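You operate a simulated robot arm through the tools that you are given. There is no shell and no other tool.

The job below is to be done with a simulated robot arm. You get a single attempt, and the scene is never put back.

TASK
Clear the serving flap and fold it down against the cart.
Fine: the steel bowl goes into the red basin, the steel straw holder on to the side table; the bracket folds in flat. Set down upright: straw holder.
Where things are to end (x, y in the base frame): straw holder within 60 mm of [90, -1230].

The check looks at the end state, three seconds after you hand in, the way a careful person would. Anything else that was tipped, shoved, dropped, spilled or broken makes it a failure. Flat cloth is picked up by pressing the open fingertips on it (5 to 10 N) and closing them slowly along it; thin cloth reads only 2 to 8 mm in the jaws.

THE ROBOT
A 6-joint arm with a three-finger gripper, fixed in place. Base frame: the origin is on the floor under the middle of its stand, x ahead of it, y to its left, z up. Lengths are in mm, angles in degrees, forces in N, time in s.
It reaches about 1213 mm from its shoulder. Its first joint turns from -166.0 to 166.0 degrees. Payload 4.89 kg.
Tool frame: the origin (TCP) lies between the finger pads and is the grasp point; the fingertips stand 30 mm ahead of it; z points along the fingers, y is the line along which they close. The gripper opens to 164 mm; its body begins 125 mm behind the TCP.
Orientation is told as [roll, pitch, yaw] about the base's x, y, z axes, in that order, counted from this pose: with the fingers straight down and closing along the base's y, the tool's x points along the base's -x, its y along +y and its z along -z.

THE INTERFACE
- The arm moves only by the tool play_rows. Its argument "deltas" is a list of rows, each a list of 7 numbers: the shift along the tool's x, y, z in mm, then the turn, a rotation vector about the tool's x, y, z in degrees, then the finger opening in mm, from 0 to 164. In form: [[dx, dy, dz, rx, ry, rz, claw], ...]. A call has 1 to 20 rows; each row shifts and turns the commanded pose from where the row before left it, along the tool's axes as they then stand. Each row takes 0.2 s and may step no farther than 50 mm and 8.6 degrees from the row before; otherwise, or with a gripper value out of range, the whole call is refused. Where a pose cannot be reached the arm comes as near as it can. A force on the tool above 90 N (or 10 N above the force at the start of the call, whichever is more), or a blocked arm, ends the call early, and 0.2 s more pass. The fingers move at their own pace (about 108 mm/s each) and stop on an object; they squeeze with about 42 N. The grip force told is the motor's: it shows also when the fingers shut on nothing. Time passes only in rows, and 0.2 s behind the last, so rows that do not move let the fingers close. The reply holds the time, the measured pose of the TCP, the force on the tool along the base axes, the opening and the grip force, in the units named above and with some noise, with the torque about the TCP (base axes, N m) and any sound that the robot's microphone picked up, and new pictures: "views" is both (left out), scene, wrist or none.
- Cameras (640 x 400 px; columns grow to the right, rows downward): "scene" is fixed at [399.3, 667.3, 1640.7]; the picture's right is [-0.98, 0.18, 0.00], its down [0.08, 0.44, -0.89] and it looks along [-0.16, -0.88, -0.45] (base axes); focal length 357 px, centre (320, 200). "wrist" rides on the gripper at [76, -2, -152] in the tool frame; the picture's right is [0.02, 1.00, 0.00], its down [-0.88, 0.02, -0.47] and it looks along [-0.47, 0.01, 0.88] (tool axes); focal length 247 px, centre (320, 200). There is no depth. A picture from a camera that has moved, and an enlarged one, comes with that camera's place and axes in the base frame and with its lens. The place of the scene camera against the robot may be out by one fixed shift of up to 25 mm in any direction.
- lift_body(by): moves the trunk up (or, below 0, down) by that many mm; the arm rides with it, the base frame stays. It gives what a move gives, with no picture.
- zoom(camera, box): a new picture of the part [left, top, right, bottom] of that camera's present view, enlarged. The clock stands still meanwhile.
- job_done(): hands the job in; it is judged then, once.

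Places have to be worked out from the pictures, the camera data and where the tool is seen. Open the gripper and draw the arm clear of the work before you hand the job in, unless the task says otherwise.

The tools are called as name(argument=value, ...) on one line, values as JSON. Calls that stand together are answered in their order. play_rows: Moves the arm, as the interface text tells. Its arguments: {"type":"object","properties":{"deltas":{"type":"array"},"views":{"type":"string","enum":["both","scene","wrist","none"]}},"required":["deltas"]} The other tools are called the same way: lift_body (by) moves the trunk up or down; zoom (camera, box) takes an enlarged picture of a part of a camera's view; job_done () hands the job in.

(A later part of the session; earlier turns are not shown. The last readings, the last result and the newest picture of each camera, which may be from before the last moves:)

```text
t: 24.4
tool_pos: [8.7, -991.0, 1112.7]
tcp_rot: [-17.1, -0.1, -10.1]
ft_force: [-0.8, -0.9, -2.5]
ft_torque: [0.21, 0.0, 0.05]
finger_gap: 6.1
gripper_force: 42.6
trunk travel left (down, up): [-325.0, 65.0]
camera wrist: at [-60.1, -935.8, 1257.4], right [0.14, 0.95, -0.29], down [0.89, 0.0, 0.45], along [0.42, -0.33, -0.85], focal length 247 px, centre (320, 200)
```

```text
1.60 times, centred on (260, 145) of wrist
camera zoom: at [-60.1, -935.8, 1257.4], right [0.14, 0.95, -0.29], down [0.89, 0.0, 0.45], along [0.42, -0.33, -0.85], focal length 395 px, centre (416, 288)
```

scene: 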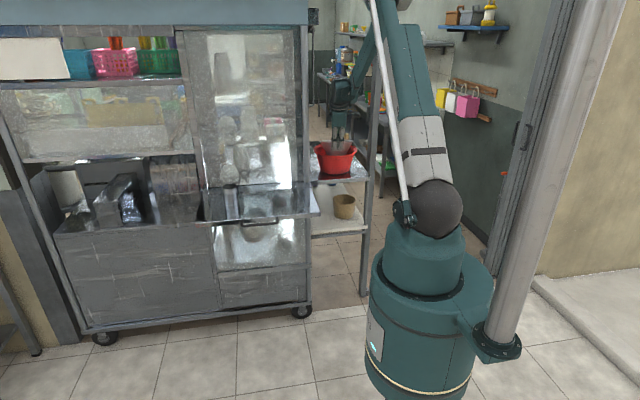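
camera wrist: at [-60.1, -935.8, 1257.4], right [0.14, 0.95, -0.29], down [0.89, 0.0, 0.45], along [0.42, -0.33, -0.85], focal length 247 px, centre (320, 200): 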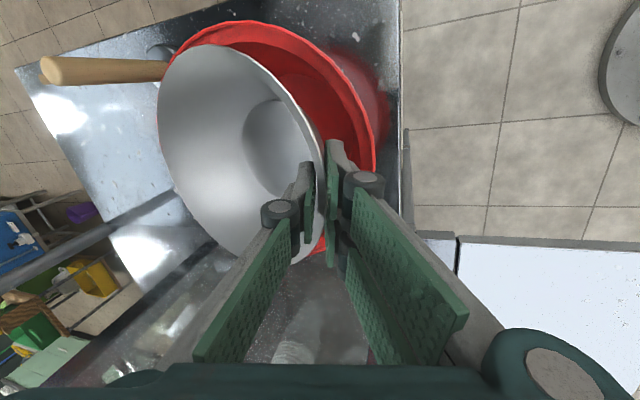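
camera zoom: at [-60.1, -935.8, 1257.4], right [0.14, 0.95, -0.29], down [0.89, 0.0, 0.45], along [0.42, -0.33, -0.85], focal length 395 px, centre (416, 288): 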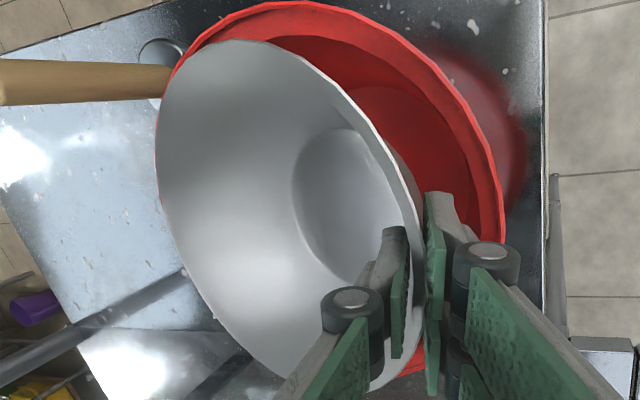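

The TCP settled a few mm further in than planned, so the bowl's far rim would touch the basin's far lip; I shift back ~10 mm and then lower in small steps to about z=1092.

play_rows(deltas=[[0, 9.6, -2.9, 0, 0, 0, 0], [0, 0, 0, 0, 0, 0, 0], [0, 1.8, 5.8, 0, 0, 0, 0], [0, 1.8, 5.8, 0, 0, 0, 0], [0, 1.8, 5.8, 0, 0, 0, 0], [0, 0, 0, 0, 0, 0, 0]], views="both")

zoom(camera="scene", box=[295, 90, 395, 200])

zoom(camera="wrist", box=[120, 20, 400, 270])

```text
t: 25.8
tool_pos: [10.3, -979.7, 1095.4]
tcp_rot: [-17.0, -0.1, -10.0]
ft_force: [-0.1, -0.5, -1.5]
ft_torque: [0.12, 0.0, 0.01]
finger_gap: 6.2
gripper_force: 41.6
trunk travel left (down, up): [-325.0, 65.0]
camera wrist: at [-57.9, -925.0, 1240.6], right [0.14, 0.95, -0.29], down [0.89, 0.0, 0.45], along [0.42, -0.33, -0.85], focal length 247 px, centre (320, 200)
```

scene: 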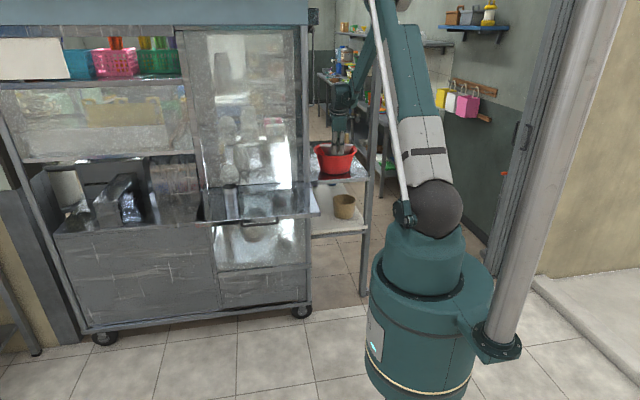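
wrist: 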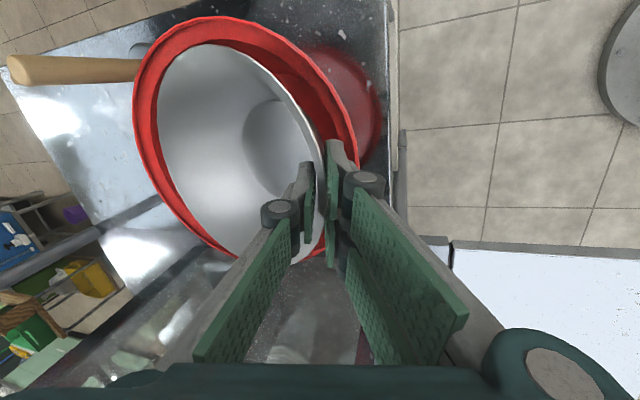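

```text
3.64 times, centred on (345, 145) of scene
camera zoom: at [399.3, 667.3, 1640.7], right [-0.98, 0.18, 0.0], down [0.08, 0.44, -0.89], along [-0.16, -0.88, -0.45], focal length 1299 px, centre (229, 400)
```

zoom: 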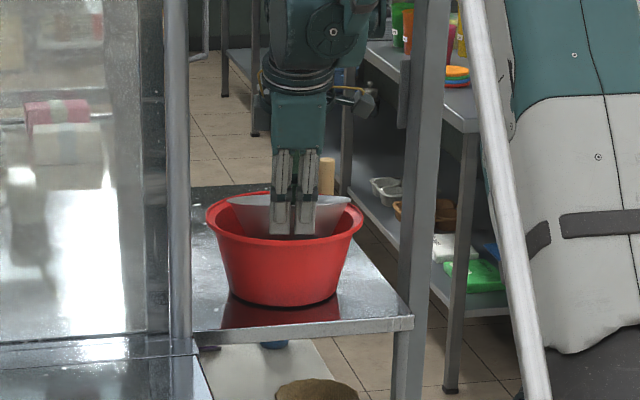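

```text
1.60 times, centred on (260, 145) of wrist
camera zoom: at [-57.9, -925.0, 1240.6], right [0.14, 0.95, -0.29], down [0.89, 0.0, 0.45], along [0.42, -0.33, -0.85], focal length 395 px, centre (416, 288)
```

zoom: 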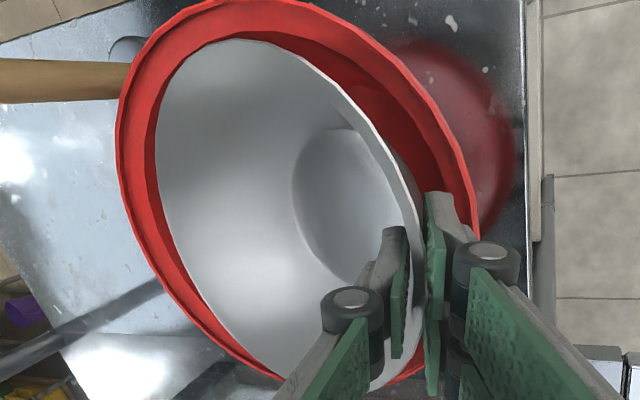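

The bowl is now centred within the basin with a small gap on each side; force shows no contact. I lower a further ~15 mm in small steps.

play_rows(deltas=[[0, -0.5, 5.4, 0, 0, 0, 0], [0, 1.4, 4.8, 0, 0, 0, 0], [0, 0, 0, 0, 0, 0, 0]], views="both")

zoom(camera="wrist", box=[120, 20, 400, 270])

```text
t: 26.6
tool_pos: [10.7, -980.4, 1085.2]
tcp_rot: [-17.1, 0.0, -10.0]
ft_force: [-0.7, 2.4, 11.3]
ft_torque: [0.32, 0.35, -0.04]
finger_gap: 6.1
gripper_force: 41.8
trunk travel left (down, up): [-325.0, 65.0]
camera wrist: at [-58.0, -925.7, 1231.4], right [0.14, 0.95, -0.29], down [0.9, 0.0, 0.45], along [0.42, -0.33, -0.85], focal length 247 px, centre (320, 200)
```

scene: 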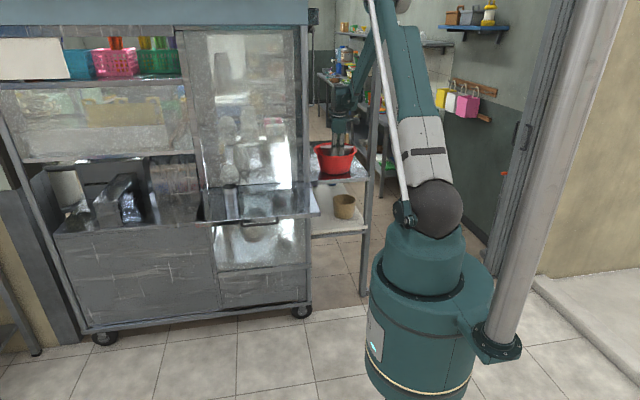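
wrist: 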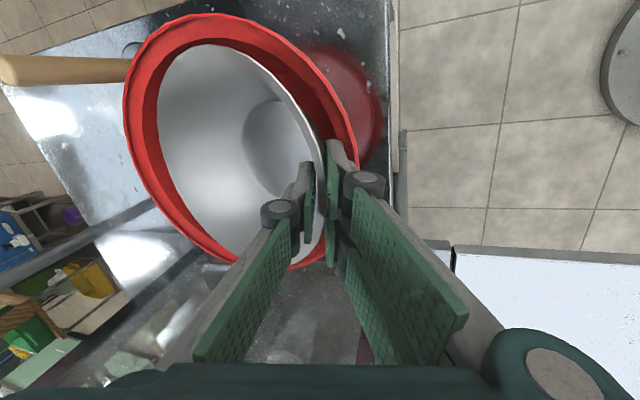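

```text
1.60 times, centred on (260, 145) of wrist
camera zoom: at [-58.0, -925.7, 1231.4], right [0.14, 0.95, -0.29], down [0.9, 0.0, 0.45], along [0.42, -0.33, -0.85], focal length 395 px, centre (416, 288)
```

zoom: 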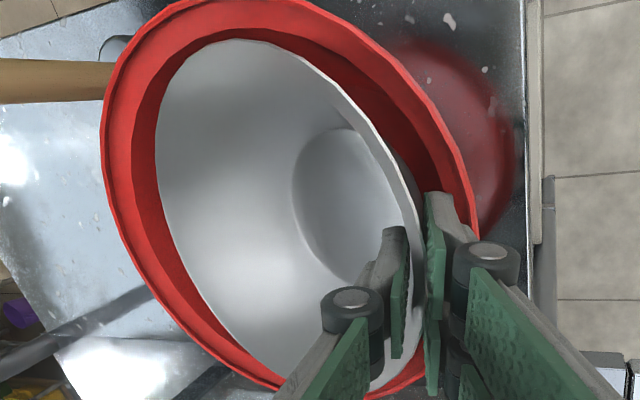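

A 13 N upward push with torque pointing to contact near the fingertips: the outer fingers have met the basin's near lip. I back up, shift ~8 mm toward the basin centre, and lower again.

play_rows(deltas=[[0, -1.8, -5.8, 0, 0, 0, 0], [0, -7.7, 2.3, 0, 0, 0, 0], [0, 0, 0, 0, 0, 0, 0], [0, 1.5, 4.8, 0, 0, 0, 0], [0, 0, 0, 0, 0, 0, 0]], views="both")

zoom(camera="wrist", box=[120, 20, 400, 270])

zoom(camera="scene", box=[295, 90, 395, 200])

```text
t: 27.8
tool_pos: [9.2, -988.9, 1085.8]
tcp_rot: [-17.0, 0.0, -10.0]
ft_force: [-0.1, -0.6, -2.8]
ft_torque: [0.1, -0.03, 0.02]
finger_gap: 5.9
gripper_force: 42.1
trunk travel left (down, up): [-325.0, 65.0]
camera wrist: at [-60.1, -934.4, 1231.6], right [0.14, 0.95, -0.29], down [0.89, 0.0, 0.45], along [0.42, -0.33, -0.85], focal length 247 px, centre (320, 200)
```

scene: 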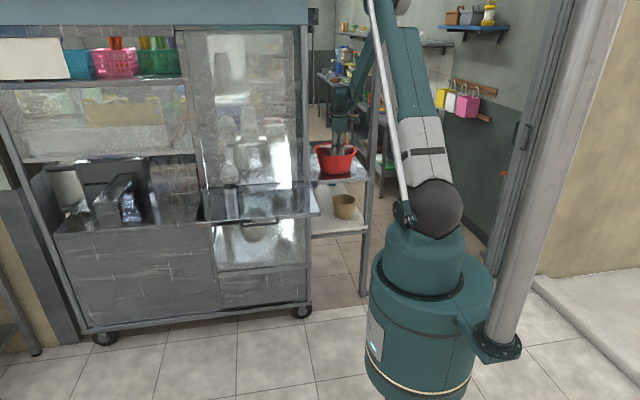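
wrist: 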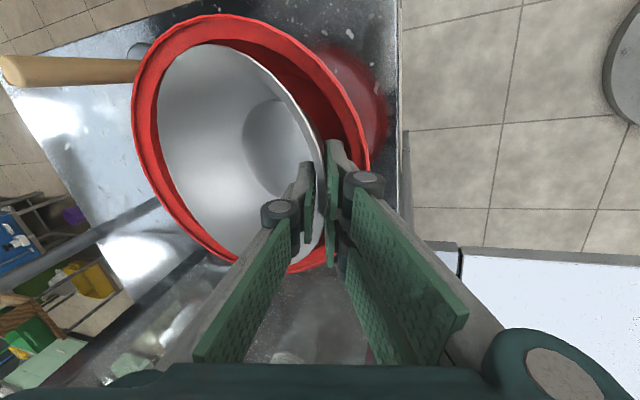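

```text
1.60 times, centred on (260, 145) of wrist
camera zoom: at [-60.1, -934.4, 1231.6], right [0.14, 0.95, -0.29], down [0.89, 0.0, 0.45], along [0.42, -0.33, -0.85], focal length 395 px, centre (416, 288)
```

zoom: 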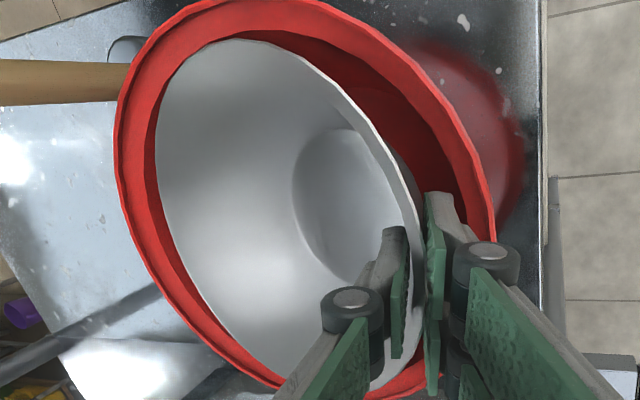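

```text
3.64 times, centred on (345, 145) of scene
camera zoom: at [399.3, 667.3, 1640.7], right [-0.98, 0.18, 0.0], down [0.08, 0.44, -0.89], along [-0.16, -0.88, -0.45], focal length 1299 px, centre (229, 400)
```

zoom: 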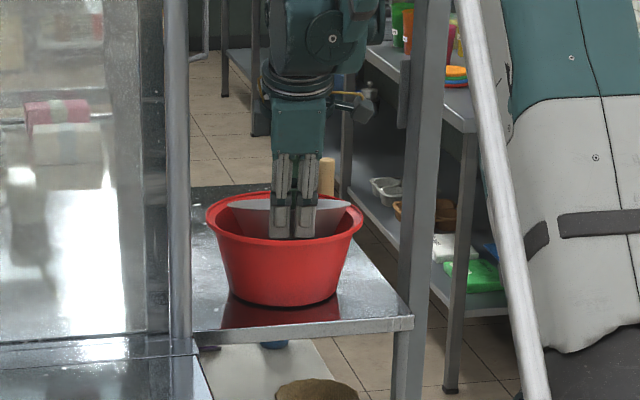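

No contact now at z≈1086. I continue down in 5 mm steps, checking the force.

play_rows(deltas=[[0, 1.5, 4.8, 0, 0, 0, 0], [0, 0, 0, 0, 0, 0, 0]], views="none")

play_rows(deltas=[[0, 1.2, 3.8, 0, 0, 0, 0], [0, 0, 0, 0, 0, 0, 0]], views="wrist")

```text
t: 28.4
tool_pos: [9.2, -989.5, 1081.0]
tcp_rot: [-17.0, 0.0, -10.0]
ft_force: [-0.5, -0.6, -1.0]
ft_torque: [0.13, -0.01, 0.01]
finger_gap: 6.0
gripper_force: 41.4
trunk travel left (down, up): [-325.0, 65.0]
```

```text
t: 29.0
tool_pos: [7.6, -989.1, 1076.6]
tcp_rot: [-17.0, 0.0, -10.1]
ft_force: [0.2, -0.7, -2.8]
ft_torque: [0.11, -0.03, -0.01]
finger_gap: 6.1
gripper_force: 42.0
trunk travel left (down, up): [-325.0, 65.0]
camera wrist: at [-60.3, -934.2, 1222.8], right [0.14, 0.95, -0.29], down [0.89, 0.0, 0.45], along [0.42, -0.33, -0.85], focal length 247 px, centre (320, 200)
```

wrist: 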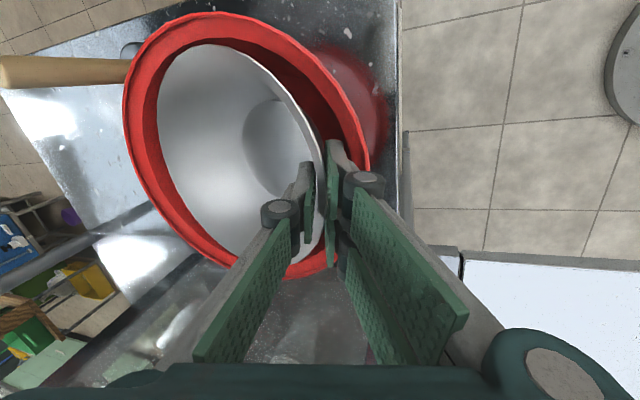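

Still free at z≈1077. I lower further in 4 mm steps.

play_rows(deltas=[[0, 1.2, 3.8, 0, 0, 0, 0], [0, 0, 0, 0, 0, 0, 0]], views="none")

play_rows(deltas=[[0, 1.2, 3.8, 0, 0, 0, 0], [0, 0, 0, 0, 0, 0, 0]], views="wrist")

```text
t: 29.6
tool_pos: [7.9, -989.9, 1073.0]
tcp_rot: [-17.0, 0.0, -10.1]
ft_force: [-0.7, 1.1, -2.1]
ft_torque: [0.15, -0.05, -0.01]
finger_gap: 5.9
gripper_force: 42.4
trunk travel left (down, up): [-325.0, 65.0]
```

```text
t: 30.2
tool_pos: [7.8, -989.1, 1067.3]
tcp_rot: [-17.0, -0.1, -10.0]
ft_force: [-0.3, 0.2, -2.0]
ft_torque: [0.12, -0.01, 0.02]
finger_gap: 6.0
gripper_force: 41.9
trunk travel left (down, up): [-325.0, 65.0]
camera wrist: at [-59.5, -933.5, 1214.2], right [0.14, 0.95, -0.29], down [0.89, 0.0, 0.45], along [0.42, -0.33, -0.85], focal length 247 px, centre (320, 200)
```

wrist: 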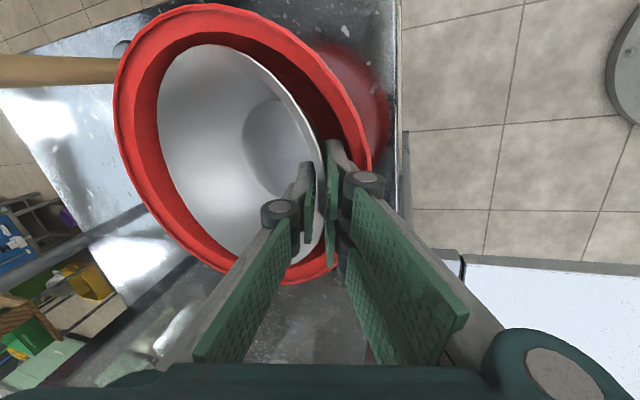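

Still no contact; the bowl's bottom should be ~12 mm above the basin floor. I continue in 4 mm steps.

play_rows(deltas=[[0, 1.2, 3.8, 0, 0, 0, 0], [0, 0, 0, 0, 0, 0, 0]], views="none")

play_rows(deltas=[[0, 1.0, 2.9, 0, 0, 0, 0], [0, 0, 0, 0, 0, 0, 0]], views="wrist")

```text
t: 30.8
tool_pos: [9.4, -988.2, 1065.2]
tcp_rot: [-17.0, 0.0, -10.0]
ft_force: [0.0, 0.2, -1.8]
ft_torque: [0.12, -0.03, -0.02]
finger_gap: 6.0
gripper_force: 42.2
trunk travel left (down, up): [-325.0, 65.0]
```

```text
t: 31.4
tool_pos: [9.9, -989.3, 1062.5]
tcp_rot: [-17.0, 0.0, -10.0]
ft_force: [-1.0, -0.5, 0.1]
ft_torque: [0.19, -0.04, 0.01]
finger_gap: 6.0
gripper_force: 42.0
trunk travel left (down, up): [-325.0, 65.0]
camera wrist: at [-59.0, -934.0, 1207.9], right [0.14, 0.95, -0.29], down [0.89, 0.0, 0.45], along [0.42, -0.33, -0.85], focal length 247 px, centre (320, 200)
```

wrist: 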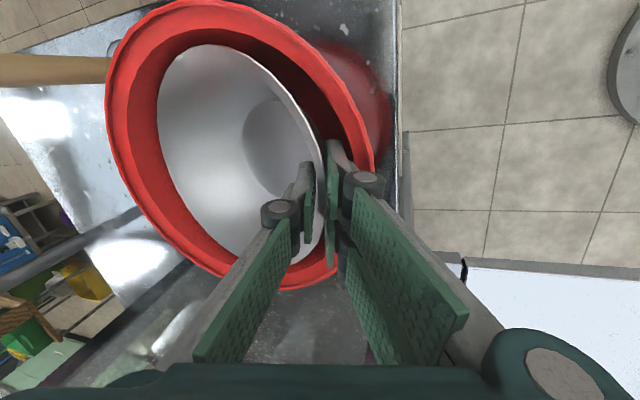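

Force is just starting to change (≈+2 N). Two more small steps down.

play_rows(deltas=[[0, 1.0, 2.9, 0, 0, 0, 0], [0, 0, 0, 0, 0, 0, 0]], views="none")

play_rows(deltas=[[0, 0.9, 2.9, 0, 0, 0, 0], [0, 0, 0, 0, 0, 0, 0]], views="wrist")

```text
t: 32.0
tool_pos: [9.6, -987.7, 1059.5]
tcp_rot: [-17.0, 0.0, -10.0]
ft_force: [1.0, -1.0, 0.0]
ft_torque: [0.13, -0.03, -0.01]
finger_gap: 5.8
gripper_force: 42.5
trunk travel left (down, up): [-325.0, 65.0]
```

```text
t: 32.6
tool_pos: [9.7, -989.2, 1056.9]
tcp_rot: [-17.1, 0.0, -10.0]
ft_force: [2.1, -3.5, 14.8]
ft_torque: [-0.1, -0.03, 0.03]
finger_gap: 6.1
gripper_force: 42.8
trunk travel left (down, up): [-325.0, 65.0]
camera wrist: at [-59.6, -933.5, 1202.2], right [0.14, 0.95, -0.29], down [0.89, 0.0, 0.45], along [0.42, -0.33, -0.85], focal length 247 px, centre (320, 200)
```

wrist: 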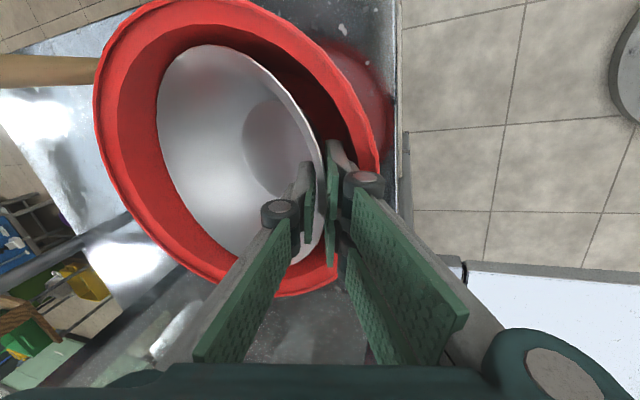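

Contact again at the fingertips against the basin's near wall (z≈1057), so the bowl's bottom is within a few mm of the basin floor. I back off 3 mm and open slowly, shifting toward the basin centre so the outer fingers don't push the basin.

play_rows(deltas=[[0, -1.2, -3.8, 0, 0, 0, 0], [0, -1, 0, 0, 0, 0, 7], [0, -1.5, 0, 0, 0, 0, 10], [0, -2, 0, 0, 0, 0, 14], [0, -2, 0, 0, 0, 0, 18], [0, 0, 0, 0, 0, 0, 18]], views="both")

zoom(camera="wrist", box=[80, 0, 400, 280])

```text
t: 34.0
tool_pos: [7.0, -994.2, 1060.9]
tcp_rot: [-17.0, 0.0, -10.0]
ft_force: [2.5, 4.2, 12.0]
ft_torque: [0.67, -0.1, -0.01]
finger_gap: 17.5
gripper_force: 0.1
trunk travel left (down, up): [-325.0, 65.0]
camera wrist: at [-61.4, -939.9, 1207.1], right [0.14, 0.95, -0.29], down [0.89, 0.0, 0.45], along [0.42, -0.33, -0.85], focal length 247 px, centre (320, 200)
```

scene: 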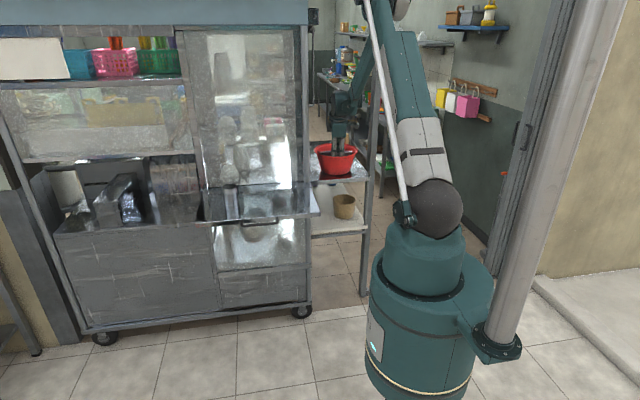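
wrist: 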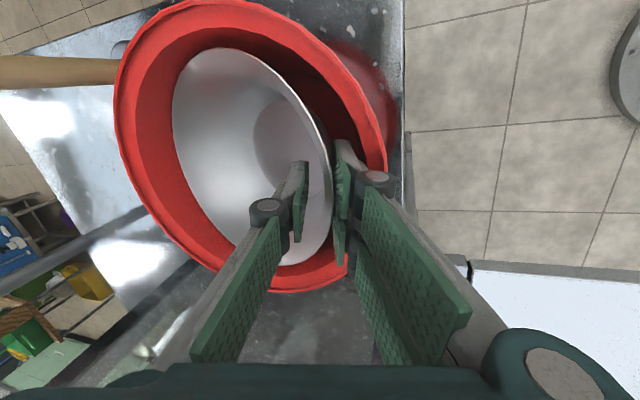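

```text
1.43 times, centred on (240, 140) of wrist
camera zoom: at [-61.4, -939.9, 1207.1], right [0.14, 0.95, -0.29], down [0.89, 0.0, 0.45], along [0.42, -0.33, -0.85], focal length 353 px, centre (434, 286)
```

zoom: 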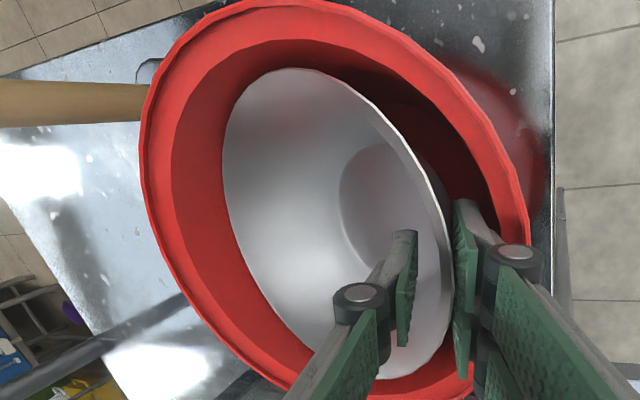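

The bowl is released and leaning in the basin; the outer fingers lightly touch the basin lip. I withdraw along the tool axis in small steps and check.

play_rows(deltas=[[0, -0.5, -8, 0, 0, 0, 18], [0, 0, -8, 0, 0, 0, 18], [0, 0, -8, 0, 0, 0, 18], [0, 0, 0, 0, 0, 0, 18]], views="both")

zoom(camera="wrist", box=[80, 0, 400, 280])

```text
t: 35.0
tool_pos: [9.4, -989.7, 1084.9]
tcp_rot: [-17.0, 0.1, -10.0]
ft_force: [-0.4, 0.5, 0.0]
ft_torque: [0.01, 0.0, -0.01]
finger_gap: 18.1
gripper_force: 0.0
trunk travel left (down, up): [-325.0, 65.0]
camera wrist: at [-59.5, -934.2, 1230.0], right [0.14, 0.95, -0.29], down [0.9, 0.0, 0.45], along [0.42, -0.33, -0.85], focal length 247 px, centre (320, 200)
```

scene: 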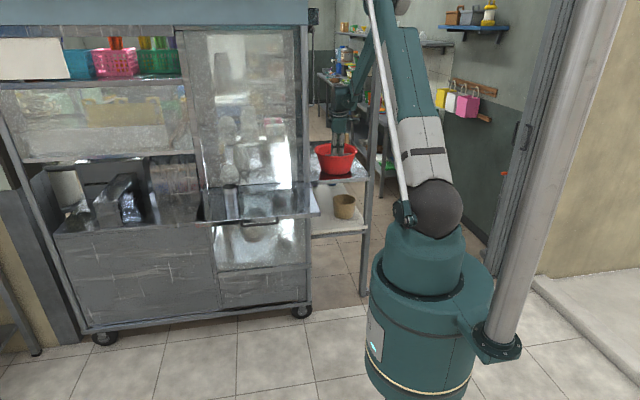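
wrist: 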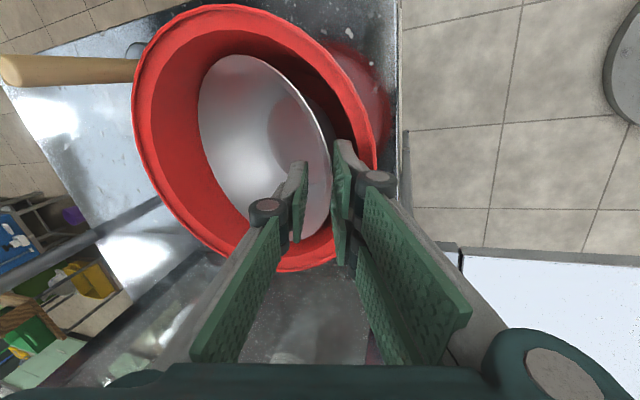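

```text
1.43 times, centred on (240, 140) of wrist
camera zoom: at [-59.5, -934.2, 1230.0], right [0.14, 0.95, -0.29], down [0.9, 0.0, 0.45], along [0.42, -0.33, -0.85], focal length 353 px, centre (434, 286)
```

zoom: 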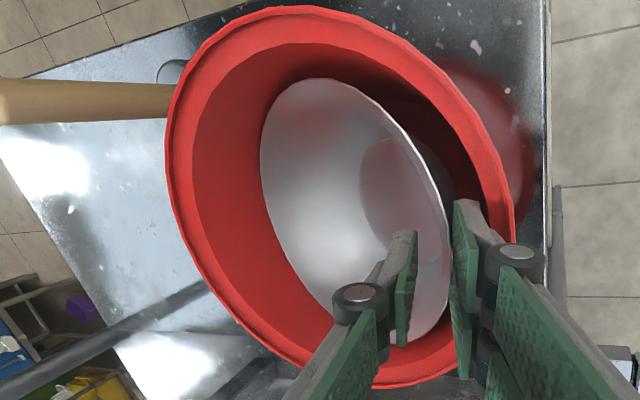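

Force is back to zero and the bowl stays in the basin. I continue withdrawing upward and look again.

play_rows(deltas=[[0, 0, -15, 0, 0, 0, 18], [0, 0, -25, 0, 0, 0, 18], [0, 0, -35, 0, 0, 0, 18], [0, 0, -35, 0, 0, 0, 40], [0, 0, -35, 0, 0, 0, 80], [0, 0, 0, 0, 0, 0, 80]], views="both")

zoom(camera="wrist", box=[80, 0, 400, 280])

zoom(camera="scene", box=[295, 90, 395, 200])

```text
t: 36.4
tool_pos: [17.6, -945.3, 1226.0]
tcp_rot: [-17.1, 0.0, -10.0]
ft_force: [0.1, 1.3, 0.7]
ft_torque: [-0.13, -0.01, 0.02]
finger_gap: 80.1
gripper_force: 0.0
trunk travel left (down, up): [-325.0, 65.0]
camera wrist: at [-50.8, -890.5, 1371.4], right [0.14, 0.95, -0.29], down [0.9, 0.0, 0.45], along [0.42, -0.33, -0.85], focal length 247 px, centre (320, 200)
```

scene: 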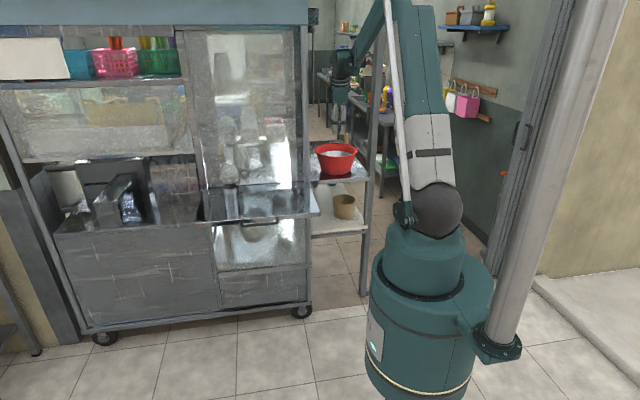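
wrist: 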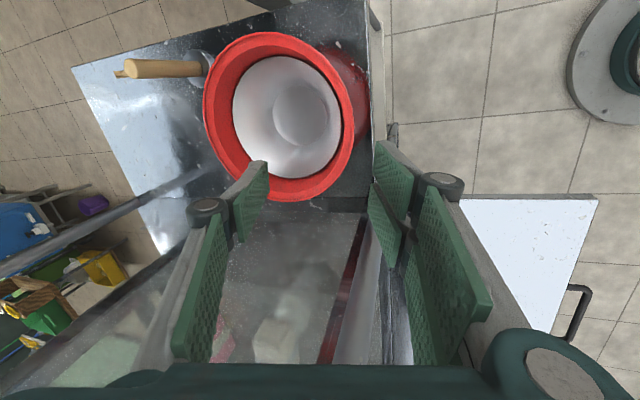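

```text
1.43 times, centred on (240, 140) of wrist
camera zoom: at [-50.8, -890.5, 1371.4], right [0.14, 0.95, -0.29], down [0.9, 0.0, 0.45], along [0.42, -0.33, -0.85], focal length 353 px, centre (434, 286)
```

zoom: 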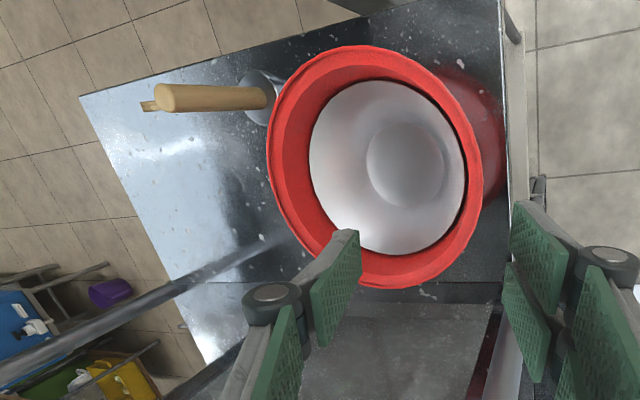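

```text
3.64 times, centred on (345, 145) of scene
camera zoom: at [399.3, 667.3, 1640.7], right [-0.98, 0.18, 0.0], down [0.08, 0.44, -0.89], along [-0.16, -0.88, -0.45], focal length 1299 px, centre (229, 400)
```

zoom: 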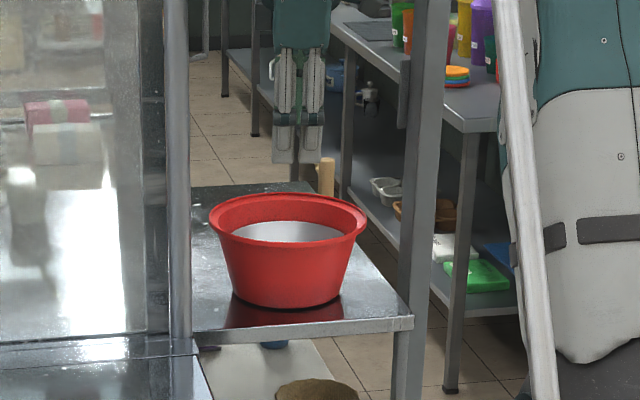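

The bowl sits level in the basin. Next is the straw holder: I'll grip it from the side with the fingers closing along x and tilted 30°. I retreat from the table first, then turn the tool to yaw +90.

play_rows(deltas=[[6.5, 34.6, -13.2, 0, 0, 0, 100], [6.5, 34.6, -13.2, 0, 0, 0, 100], [6.5, 34.6, -13.2, 0, 0, 0, 100], [6.5, 34.6, -13.2, 0, 0, 0, 100], [6.5, 34.6, -13.2, 0, 0, 0, 100], [6.5, 34.6, -13.2, 0, 0, 0, 100], [6.5, 34.6, -13.2, 0, 0, 0, 100], [6.5, 34.6, -13.2, 0, 0, 0, 100], [0, 0, 0, -8.5, 0, 0, 100], [0, 0, 0, -8.5, 0, 0, 100]], views="none")

play_rows(deltas=[[0, 0, 0, 0, 0, -7.7, 100], [0, 0, 0, 0, 0, -7.7, 100], [0, 0, 0, 0, 0, -7.7, 100], [0, 0, 0, 0, 0, -7.7, 100], [0, 0, 0, 0, 0, -7.7, 100], [0, 0, 0, 0, 0, -7.7, 100], [0, 0, 0, 0, 0, -7.7, 100], [0, 0, 0, 0, 0, -7.7, 100], [0, 0, 0, 0, 0, -7.7, 100], [0, 0, 0, 0, 0, -7.7, 100], [0, 0, 0, 0, 0, -7.7, 100], [0, 0, 0, 0, 0, -7.7, 100], [0, 0, 0, 0, 0, -7.7, 100]], views="both")

```text
t: 38.6
tool_pos: [15.0, -645.6, 1243.9]
tcp_rot: [0.0, 0.1, -9.9]
ft_force: [0.5, 1.4, -0.2]
ft_torque: [-0.07, 0.0, 0.03]
finger_gap: 100.5
gripper_force: 0.0
trunk travel left (down, up): [-325.0, 65.0]
```

```text
t: 41.4
tool_pos: [21.7, -646.3, 1243.1]
tcp_rot: [0.3, 0.0, 81.8]
ft_force: [0.7, 0.3, -0.2]
ft_torque: [0.01, 0.09, -0.02]
finger_gap: 100.1
gripper_force: 0.0
out of reach, approached as far as the arm can: row 12, 13
trunk travel left (down, up): [-325.0, 65.0]
camera wrist: at [12.6, -722.8, 1395.4], right [-0.99, 0.12, 0.01], down [0.11, 0.87, 0.47], along [0.05, 0.47, -0.88], focal length 247 px, centre (320, 200)
```

scene: 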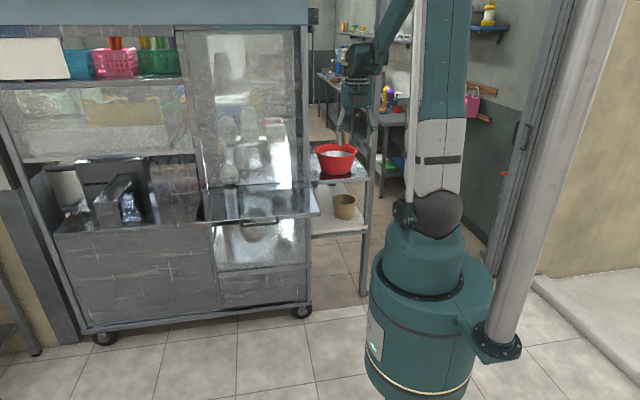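
wrist: 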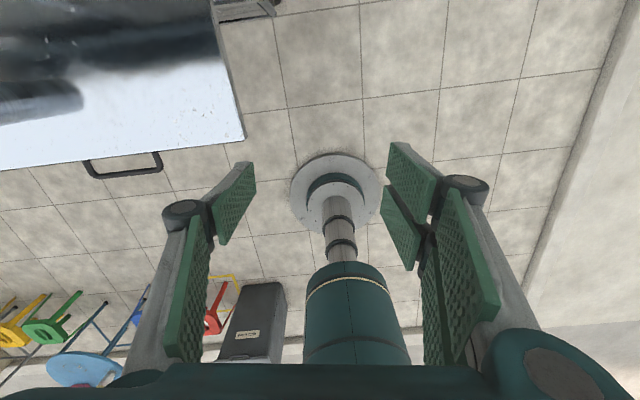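

Yaw +90 runs into the wrist's joint limit, so I'll use yaw −90 (mid-range) instead. I rotate back, then test the reach above the drop point with an empty gripper before picking up the holder.

play_rows(deltas=[[0, 0, 0, 0, 0, 8.2, 100], [0, 0, 0, 0, 0, 8.2, 100], [0, 0, 0, 0, 0, 8.2, 100], [0, 0, 0, 0, 0, 8.2, 100], [0, 0, 0, 0, 0, 8.2, 100], [0, 0, 0, 0, 0, 8.2, 100], [0, 0, 0, 0, 0, 8.2, 100], [0, 0, 0, 0, 0, 8.2, 100], [0, 0, 0, 0, 0, 8.2, 100], [0, 0, 0, 0, 0, 8.2, 100], [0, 0, 0, 0, 0, 8.2, 100], [0, 0, 0, 0, 0, 8.2, 100], [0, 0, 0, 0, 0, 8.2, 100], [0, 0, 0, 0, 0, 8.2, 100], [0, 0, 0, 0, 0, 8.2, 100], [0, 0, 0, 0, 0, 8.2, 100], [0, 0, 0, 0, 0, 8.2, 100], [0, 0, 0, 0, 0, 8.2, 100], [0, 0, 0, 0, 0, 8.2, 100], [0, 0, 0, 0, 0, 8.2, 100]], views="none")

```text
t: 45.6
tool_pos: [21.3, -647.2, 1243.0]
tcp_rot: [-0.3, 0.0, -82.3]
ft_force: [0.0, 0.8, -0.7]
ft_torque: [-0.02, 0.02, 0.02]
finger_gap: 99.9
gripper_force: 0.1
trunk travel left (down, up): [-325.0, 65.0]
```

Now the last bit of yaw, a 20° tilt toward the table, and half of the approach along −y at z≈1243.

play_rows(deltas=[[0, 0, 0, 0, 0, 7.7, 100], [0, 0, 0, 0, -6.7, 0, 100], [0, 0, 0, 0, -6.7, 0, 100], [0, 0, 0, 0, -6.6, 0, 100], [-35, 2, 12.8, 0, 0, 0, 100], [-35, 2, 12.8, 0, 0, 0, 100], [-35, 2, 12.8, 0, 0, 0, 100], [-35, 2, 12.8, 0, 0, 0, 100], [-35, 2, 12.8, 0, 0, 0, 100], [-35, 2, 12.8, 0, 0, 0, 100], [-35, 2, 12.8, 0, 0, 0, 100], [-35, 2, 12.8, 0, 0, 0, 100], [0, 0, 0, 0, 0, 0, 100]], views="both")

zoom(camera="scene", box=[280, 30, 420, 200])

```text
t: 48.4
tool_pos: [39.1, -946.3, 1242.3]
tcp_rot: [-0.3, -20.0, -89.7]
ft_force: [-0.5, -0.7, -0.5]
ft_torque: [0.12, -0.01, -0.01]
finger_gap: 100.0
gripper_force: 0.1
trunk travel left (down, up): [-325.0, 65.0]
camera wrist: at [36.7, -823.1, 1358.7], right [1.0, 0.02, -0.01], down [0.02, -0.67, 0.75], along [0.01, -0.75, -0.67], focal length 247 px, centre (320, 200)
```

scene: 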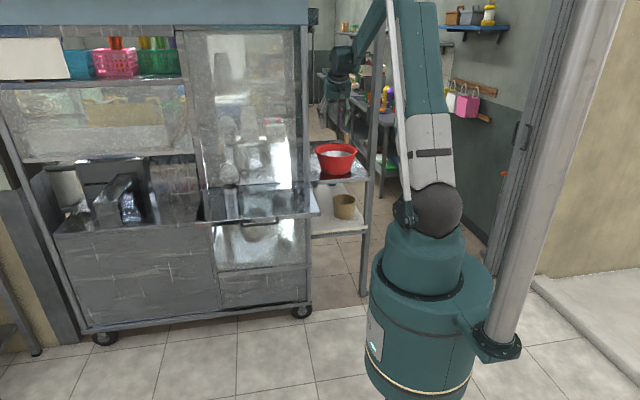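
wrist: 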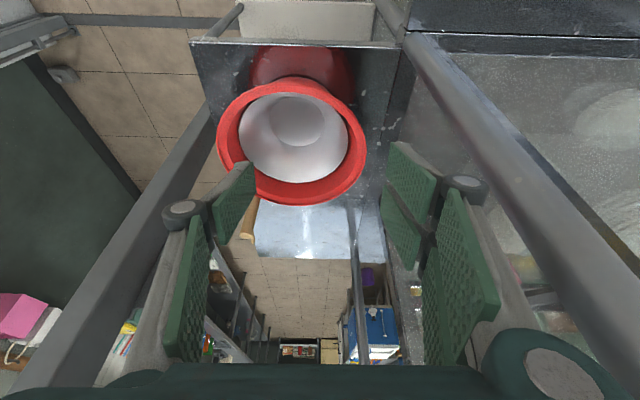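

```text
2.35 times, centred on (350, 115) of scene
camera zoom: at [399.3, 667.3, 1640.7], right [-0.98, 0.18, 0.0], down [0.08, 0.44, -0.89], along [-0.16, -0.88, -0.45], focal length 841 px, centre (249, 400)
```

zoom: 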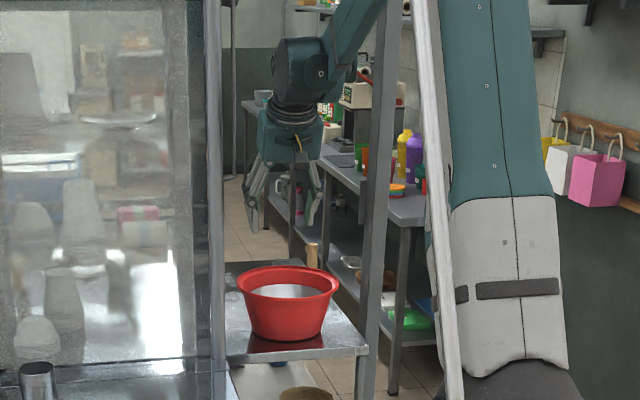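

Reach is fine so far. I zoom in on the table's right side to see whether a panel or post limits the space near the drop point.

zoom(camera="wrist", box=[180, 20, 480, 370])

zoom(camera="wrist", box=[300, 140, 430, 300])

```text
1.14 times, centred on (330, 195) of wrist
camera zoom: at [36.7, -823.1, 1358.7], right [1.0, 0.02, -0.01], down [0.02, -0.67, 0.75], along [0.01, -0.75, -0.67], focal length 282 px, centre (309, 206)
```

zoom: 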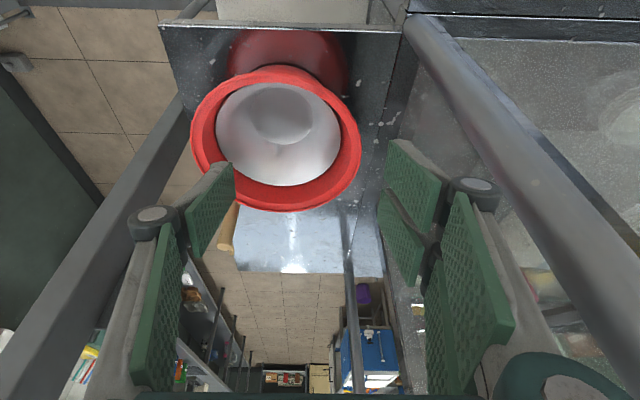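

```text
2.50 times, centred on (365, 220) of wrist
camera zoom: at [36.7, -823.1, 1358.7], right [1.0, 0.02, -0.01], down [0.02, -0.67, 0.75], along [0.01, -0.75, -0.67], focal length 617 px, centre (208, 150)
```

zoom: 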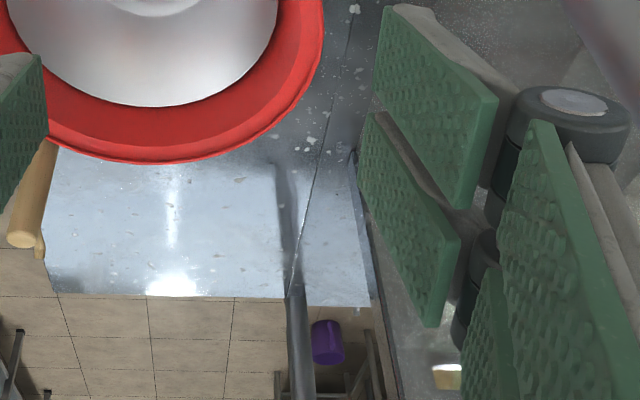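

A mirror-like cart side panel sits at x≈157 beside the table, so I'll set the holder at about [50,−1235] for finger clearance (≈40 mm from the target centre). I continue the reach test above that spot.

play_rows(deltas=[[-33.6, 1.4, 12.2, 0, 0, 0, 76], [-33.6, 1.4, 12.2, 0, 0, 0, 76], [-33.6, 1.4, 12.2, 0, 0, 0, 76], [-33.6, 1.4, 12.2, 0, 0, 0, 76], [-33.6, 1.4, 12.2, 0, 0, 0, 76], [-33.6, 1.4, 12.2, 0, 0, 0, 76], [-33.6, 1.4, 12.2, 0, 0, 0, 76], [-33.6, 1.4, 12.2, 0, 0, 0, 76], [0, 0, 0, 0, 0, 0, 76]], views="both")

zoom(camera="scene", box=[280, 30, 420, 200])

```text
t: 50.4
tool_pos: [52.6, -1232.2, 1238.7]
tcp_rot: [-0.3, -19.8, -89.8]
ft_force: [-0.3, -1.6, -1.4]
ft_torque: [0.09, 0.01, 0.01]
finger_gap: 76.0
gripper_force: 0.1
trunk travel left (down, up): [-325.0, 65.0]
camera wrist: at [50.7, -1109.2, 1355.6], right [1.0, 0.02, -0.01], down [0.02, -0.67, 0.75], along [0.01, -0.75, -0.67], focal length 247 px, centre (320, 200)
```

scene: 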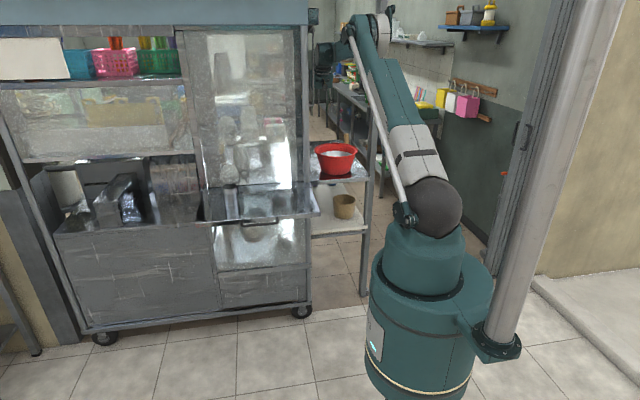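
wrist: 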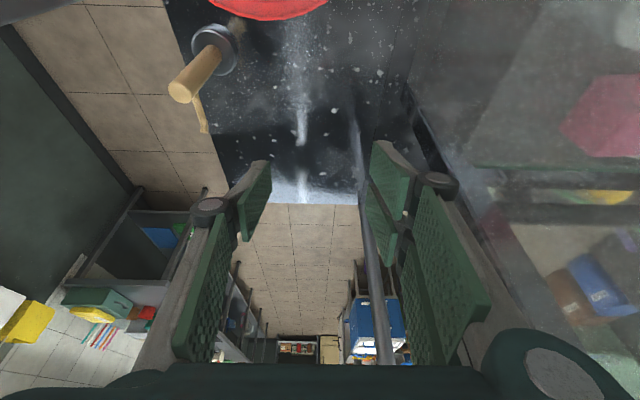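

```text
2.35 times, centred on (350, 115) of scene
camera zoom: at [399.3, 667.3, 1640.7], right [-0.98, 0.18, 0.0], down [0.08, 0.44, -0.89], along [-0.16, -0.88, -0.45], focal length 841 px, centre (249, 400)
```

zoom: 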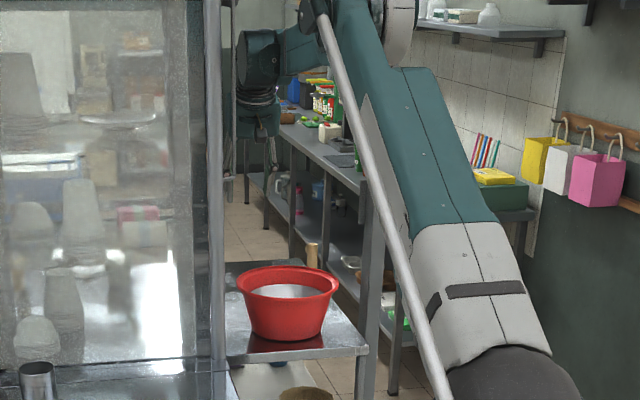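

The drop point is reachable with this tilt. I go back out along the same line before crossing over to the straw holder.

play_rows(deltas=[[33.6, -0.8, -12.2, 0, 0, 0, 76], [33.6, -0.8, -12.2, 0, 0, 0, 76], [33.6, -0.8, -12.2, 0, 0, 0, 76], [33.6, -0.8, -12.2, 0, 0, 0, 76], [33.6, -0.8, -12.2, 0, 0, 0, 76], [33.6, -0.8, -12.2, 0, 0, 0, 76], [33.6, -0.8, -12.2, 0, 0, 0, 76], [33.6, -0.8, -12.2, 0, 0, 0, 76], [33.6, 0, -12.2, 0, 0, 0, 76], [33.6, 0, -12.2, 0, 0, 0, 76], [33.6, 0, -12.2, 0, 0, 0, 76], [33.6, 0, -12.2, 0, 0, 0, 76], [33.6, 0, -12.2, 0, 0, 0, 76], [33.6, 0, -12.2, 0, 0, 0, 76], [33.6, 0, -12.2, 0, 0, 0, 76], [33.6, 0, -12.2, 0, 0, 0, 76], [0, 0, 0, 0, 0, 0, 76]], views="none")

play_rows(deltas=[[0, 40, 0, 0, 0, 0, 110], [0, 40, 0, 0, 0, 0, 110], [0, 40, 0, 0, 0, 0, 110], [0, 40, 0, 0, 0, 0, 110], [0, 40, 0, 0, 0, 0, 110], [0, 40, 0, 0, 0, 0, 110], [0, 40, 0, 0, 0, 0, 110], [0, 40, 0, 0, 0, 0, 110], [0, 40, 0, 0, 0, 0, 110], [0, 40, 0, 0, 0, 0, 110], [0, 40, 0, 0, 0, 0, 110], [0, 40, 0, 0, 0, 0, 110], [0, 0, 0, 0, 0, 0, 110]], views="both")

```text
t: 54.0
tool_pos: [43.1, -654.6, 1245.4]
tcp_rot: [-0.3, -20.1, -89.7]
ft_force: [-0.1, 0.7, -0.1]
ft_torque: [-0.17, 0.0, -0.03]
finger_gap: 75.8
gripper_force: 0.1
trunk travel left (down, up): [-325.0, 65.0]
```

```text
t: 56.8
tool_pos: [521.1, -659.2, 1237.8]
tcp_rot: [-0.4, -20.1, -89.8]
ft_force: [1.3, 0.8, -1.8]
ft_torque: [0.01, 0.14, -0.08]
finger_gap: 110.1
gripper_force: 0.0
trunk travel left (down, up): [-325.0, 65.0]
camera wrist: at [520.0, -535.0, 1354.1], right [1.0, 0.02, -0.01], down [0.03, -0.67, 0.75], along [0.01, -0.75, -0.67], focal length 247 px, centre (320, 200)
```

scene: 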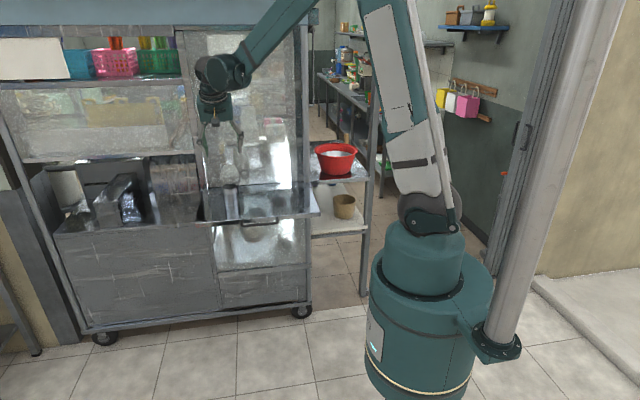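
wrist: 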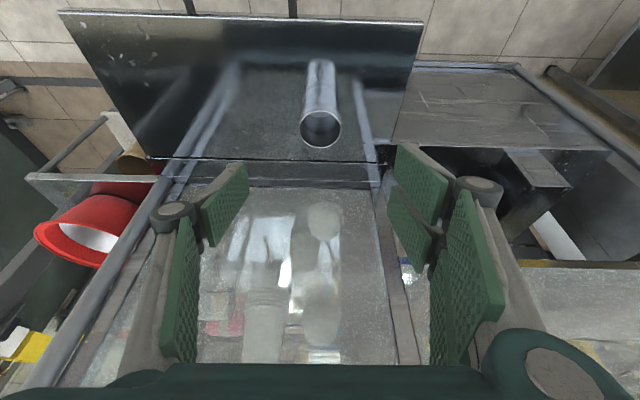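

The holder is nearly straight ahead in the wrist view. I zoom to get its position.

zoom(camera="wrist", box=[250, 40, 410, 180])

zoom(camera="scene", box=[170, 50, 300, 230])

```text
2.86 times, centred on (330, 110) of wrist
camera zoom: at [520.0, -535.0, 1354.1], right [1.0, 0.02, -0.01], down [0.03, -0.67, 0.75], along [0.01, -0.75, -0.67], focal length 706 px, centre (291, 457)
```

zoom: 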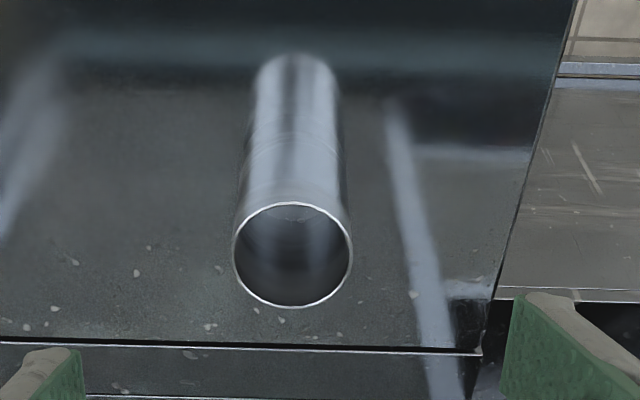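

```text
2.22 times, centred on (235, 140) of scene
camera zoom: at [399.3, 667.3, 1640.7], right [-0.98, 0.18, 0.0], down [0.08, 0.44, -0.89], along [-0.16, -0.88, -0.45], focal length 794 px, centre (509, 333)
```

zoom: 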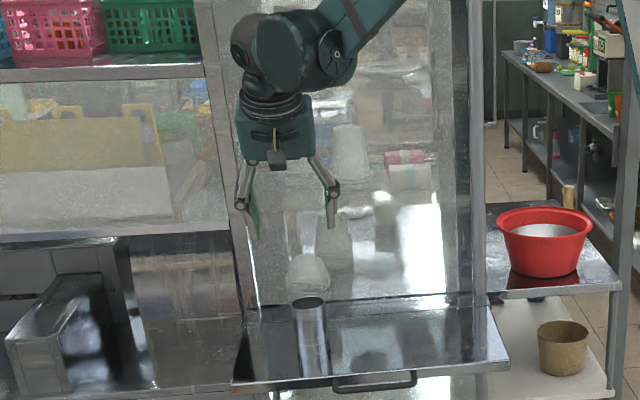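

Holder top fits to ≈[522,−746,1020], radius ≈32. It lies almost exactly along the tool axis; I descend 210 mm and check.

play_rows(deltas=[[1, 1, 35, 0, 0, 0, 110], [1, 0, 35, 0, 0, 0, 110], [1, 0, 35, 0, 0, 0, 110], [0.5, 0, 35, 0, 0, 0, 110], [0, 0, 35, 0, 0, 0, 110], [0, 0, 35, 0, 0, 0, 110], [0, 0, 0, 0, 0, 0, 110]], views="both")

zoom(camera="wrist", box=[230, 80, 410, 240])

zoom(camera="scene", box=[180, 100, 300, 240])

```text
t: 58.4
tool_pos: [520.8, -728.4, 1043.2]
tcp_rot: [-0.3, -20.1, -89.7]
ft_force: [0.2, -0.4, -1.1]
ft_torque: [0.08, 0.08, -0.03]
finger_gap: 110.0
gripper_force: 0.0
trunk travel left (down, up): [-325.0, 65.0]
camera wrist: at [519.3, -605.8, 1159.6], right [1.0, 0.02, -0.01], down [0.03, -0.67, 0.75], along [0.01, -0.75, -0.67], focal length 247 px, centre (320, 200)
```

scene: 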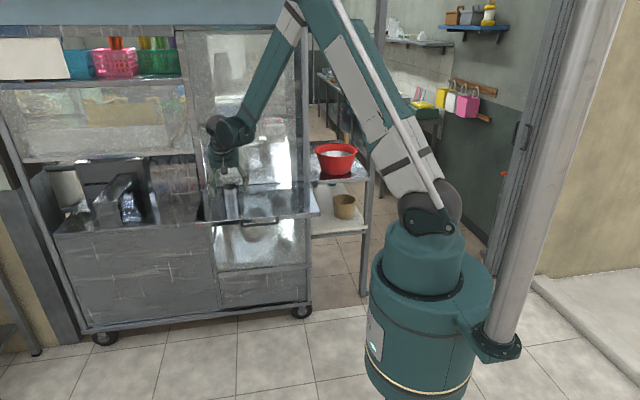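
wrist: 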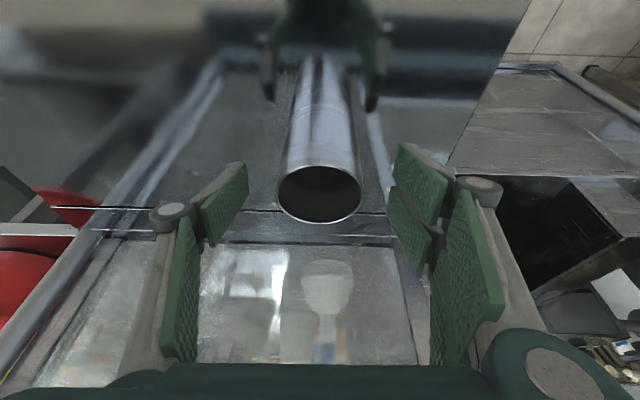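

```text
2.50 times, centred on (320, 160) of wrist
camera zoom: at [519.3, -605.8, 1159.6], right [1.0, 0.02, -0.01], down [0.03, -0.67, 0.75], along [0.01, -0.75, -0.67], focal length 617 px, centre (320, 300)
```

zoom: 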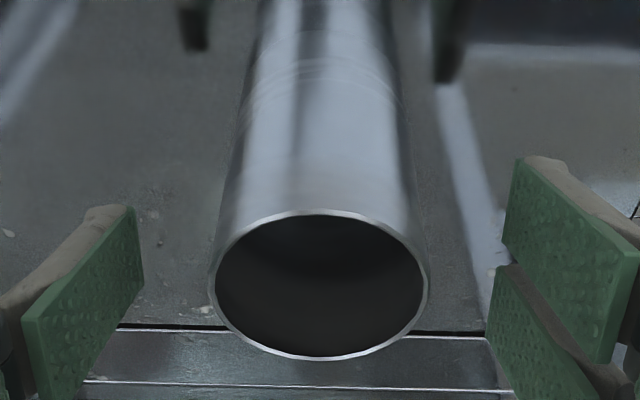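

```text
2.86 times, centred on (240, 170) of scene
camera zoom: at [399.3, 667.3, 1640.7], right [-0.98, 0.18, 0.0], down [0.08, 0.44, -0.89], along [-0.16, -0.88, -0.45], focal length 1021 px, centre (549, 286)
```

zoom: 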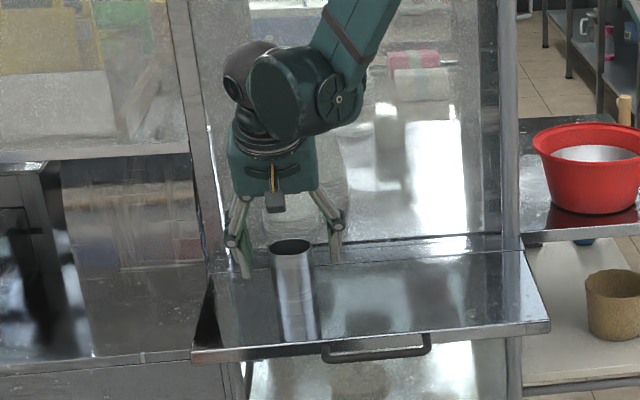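

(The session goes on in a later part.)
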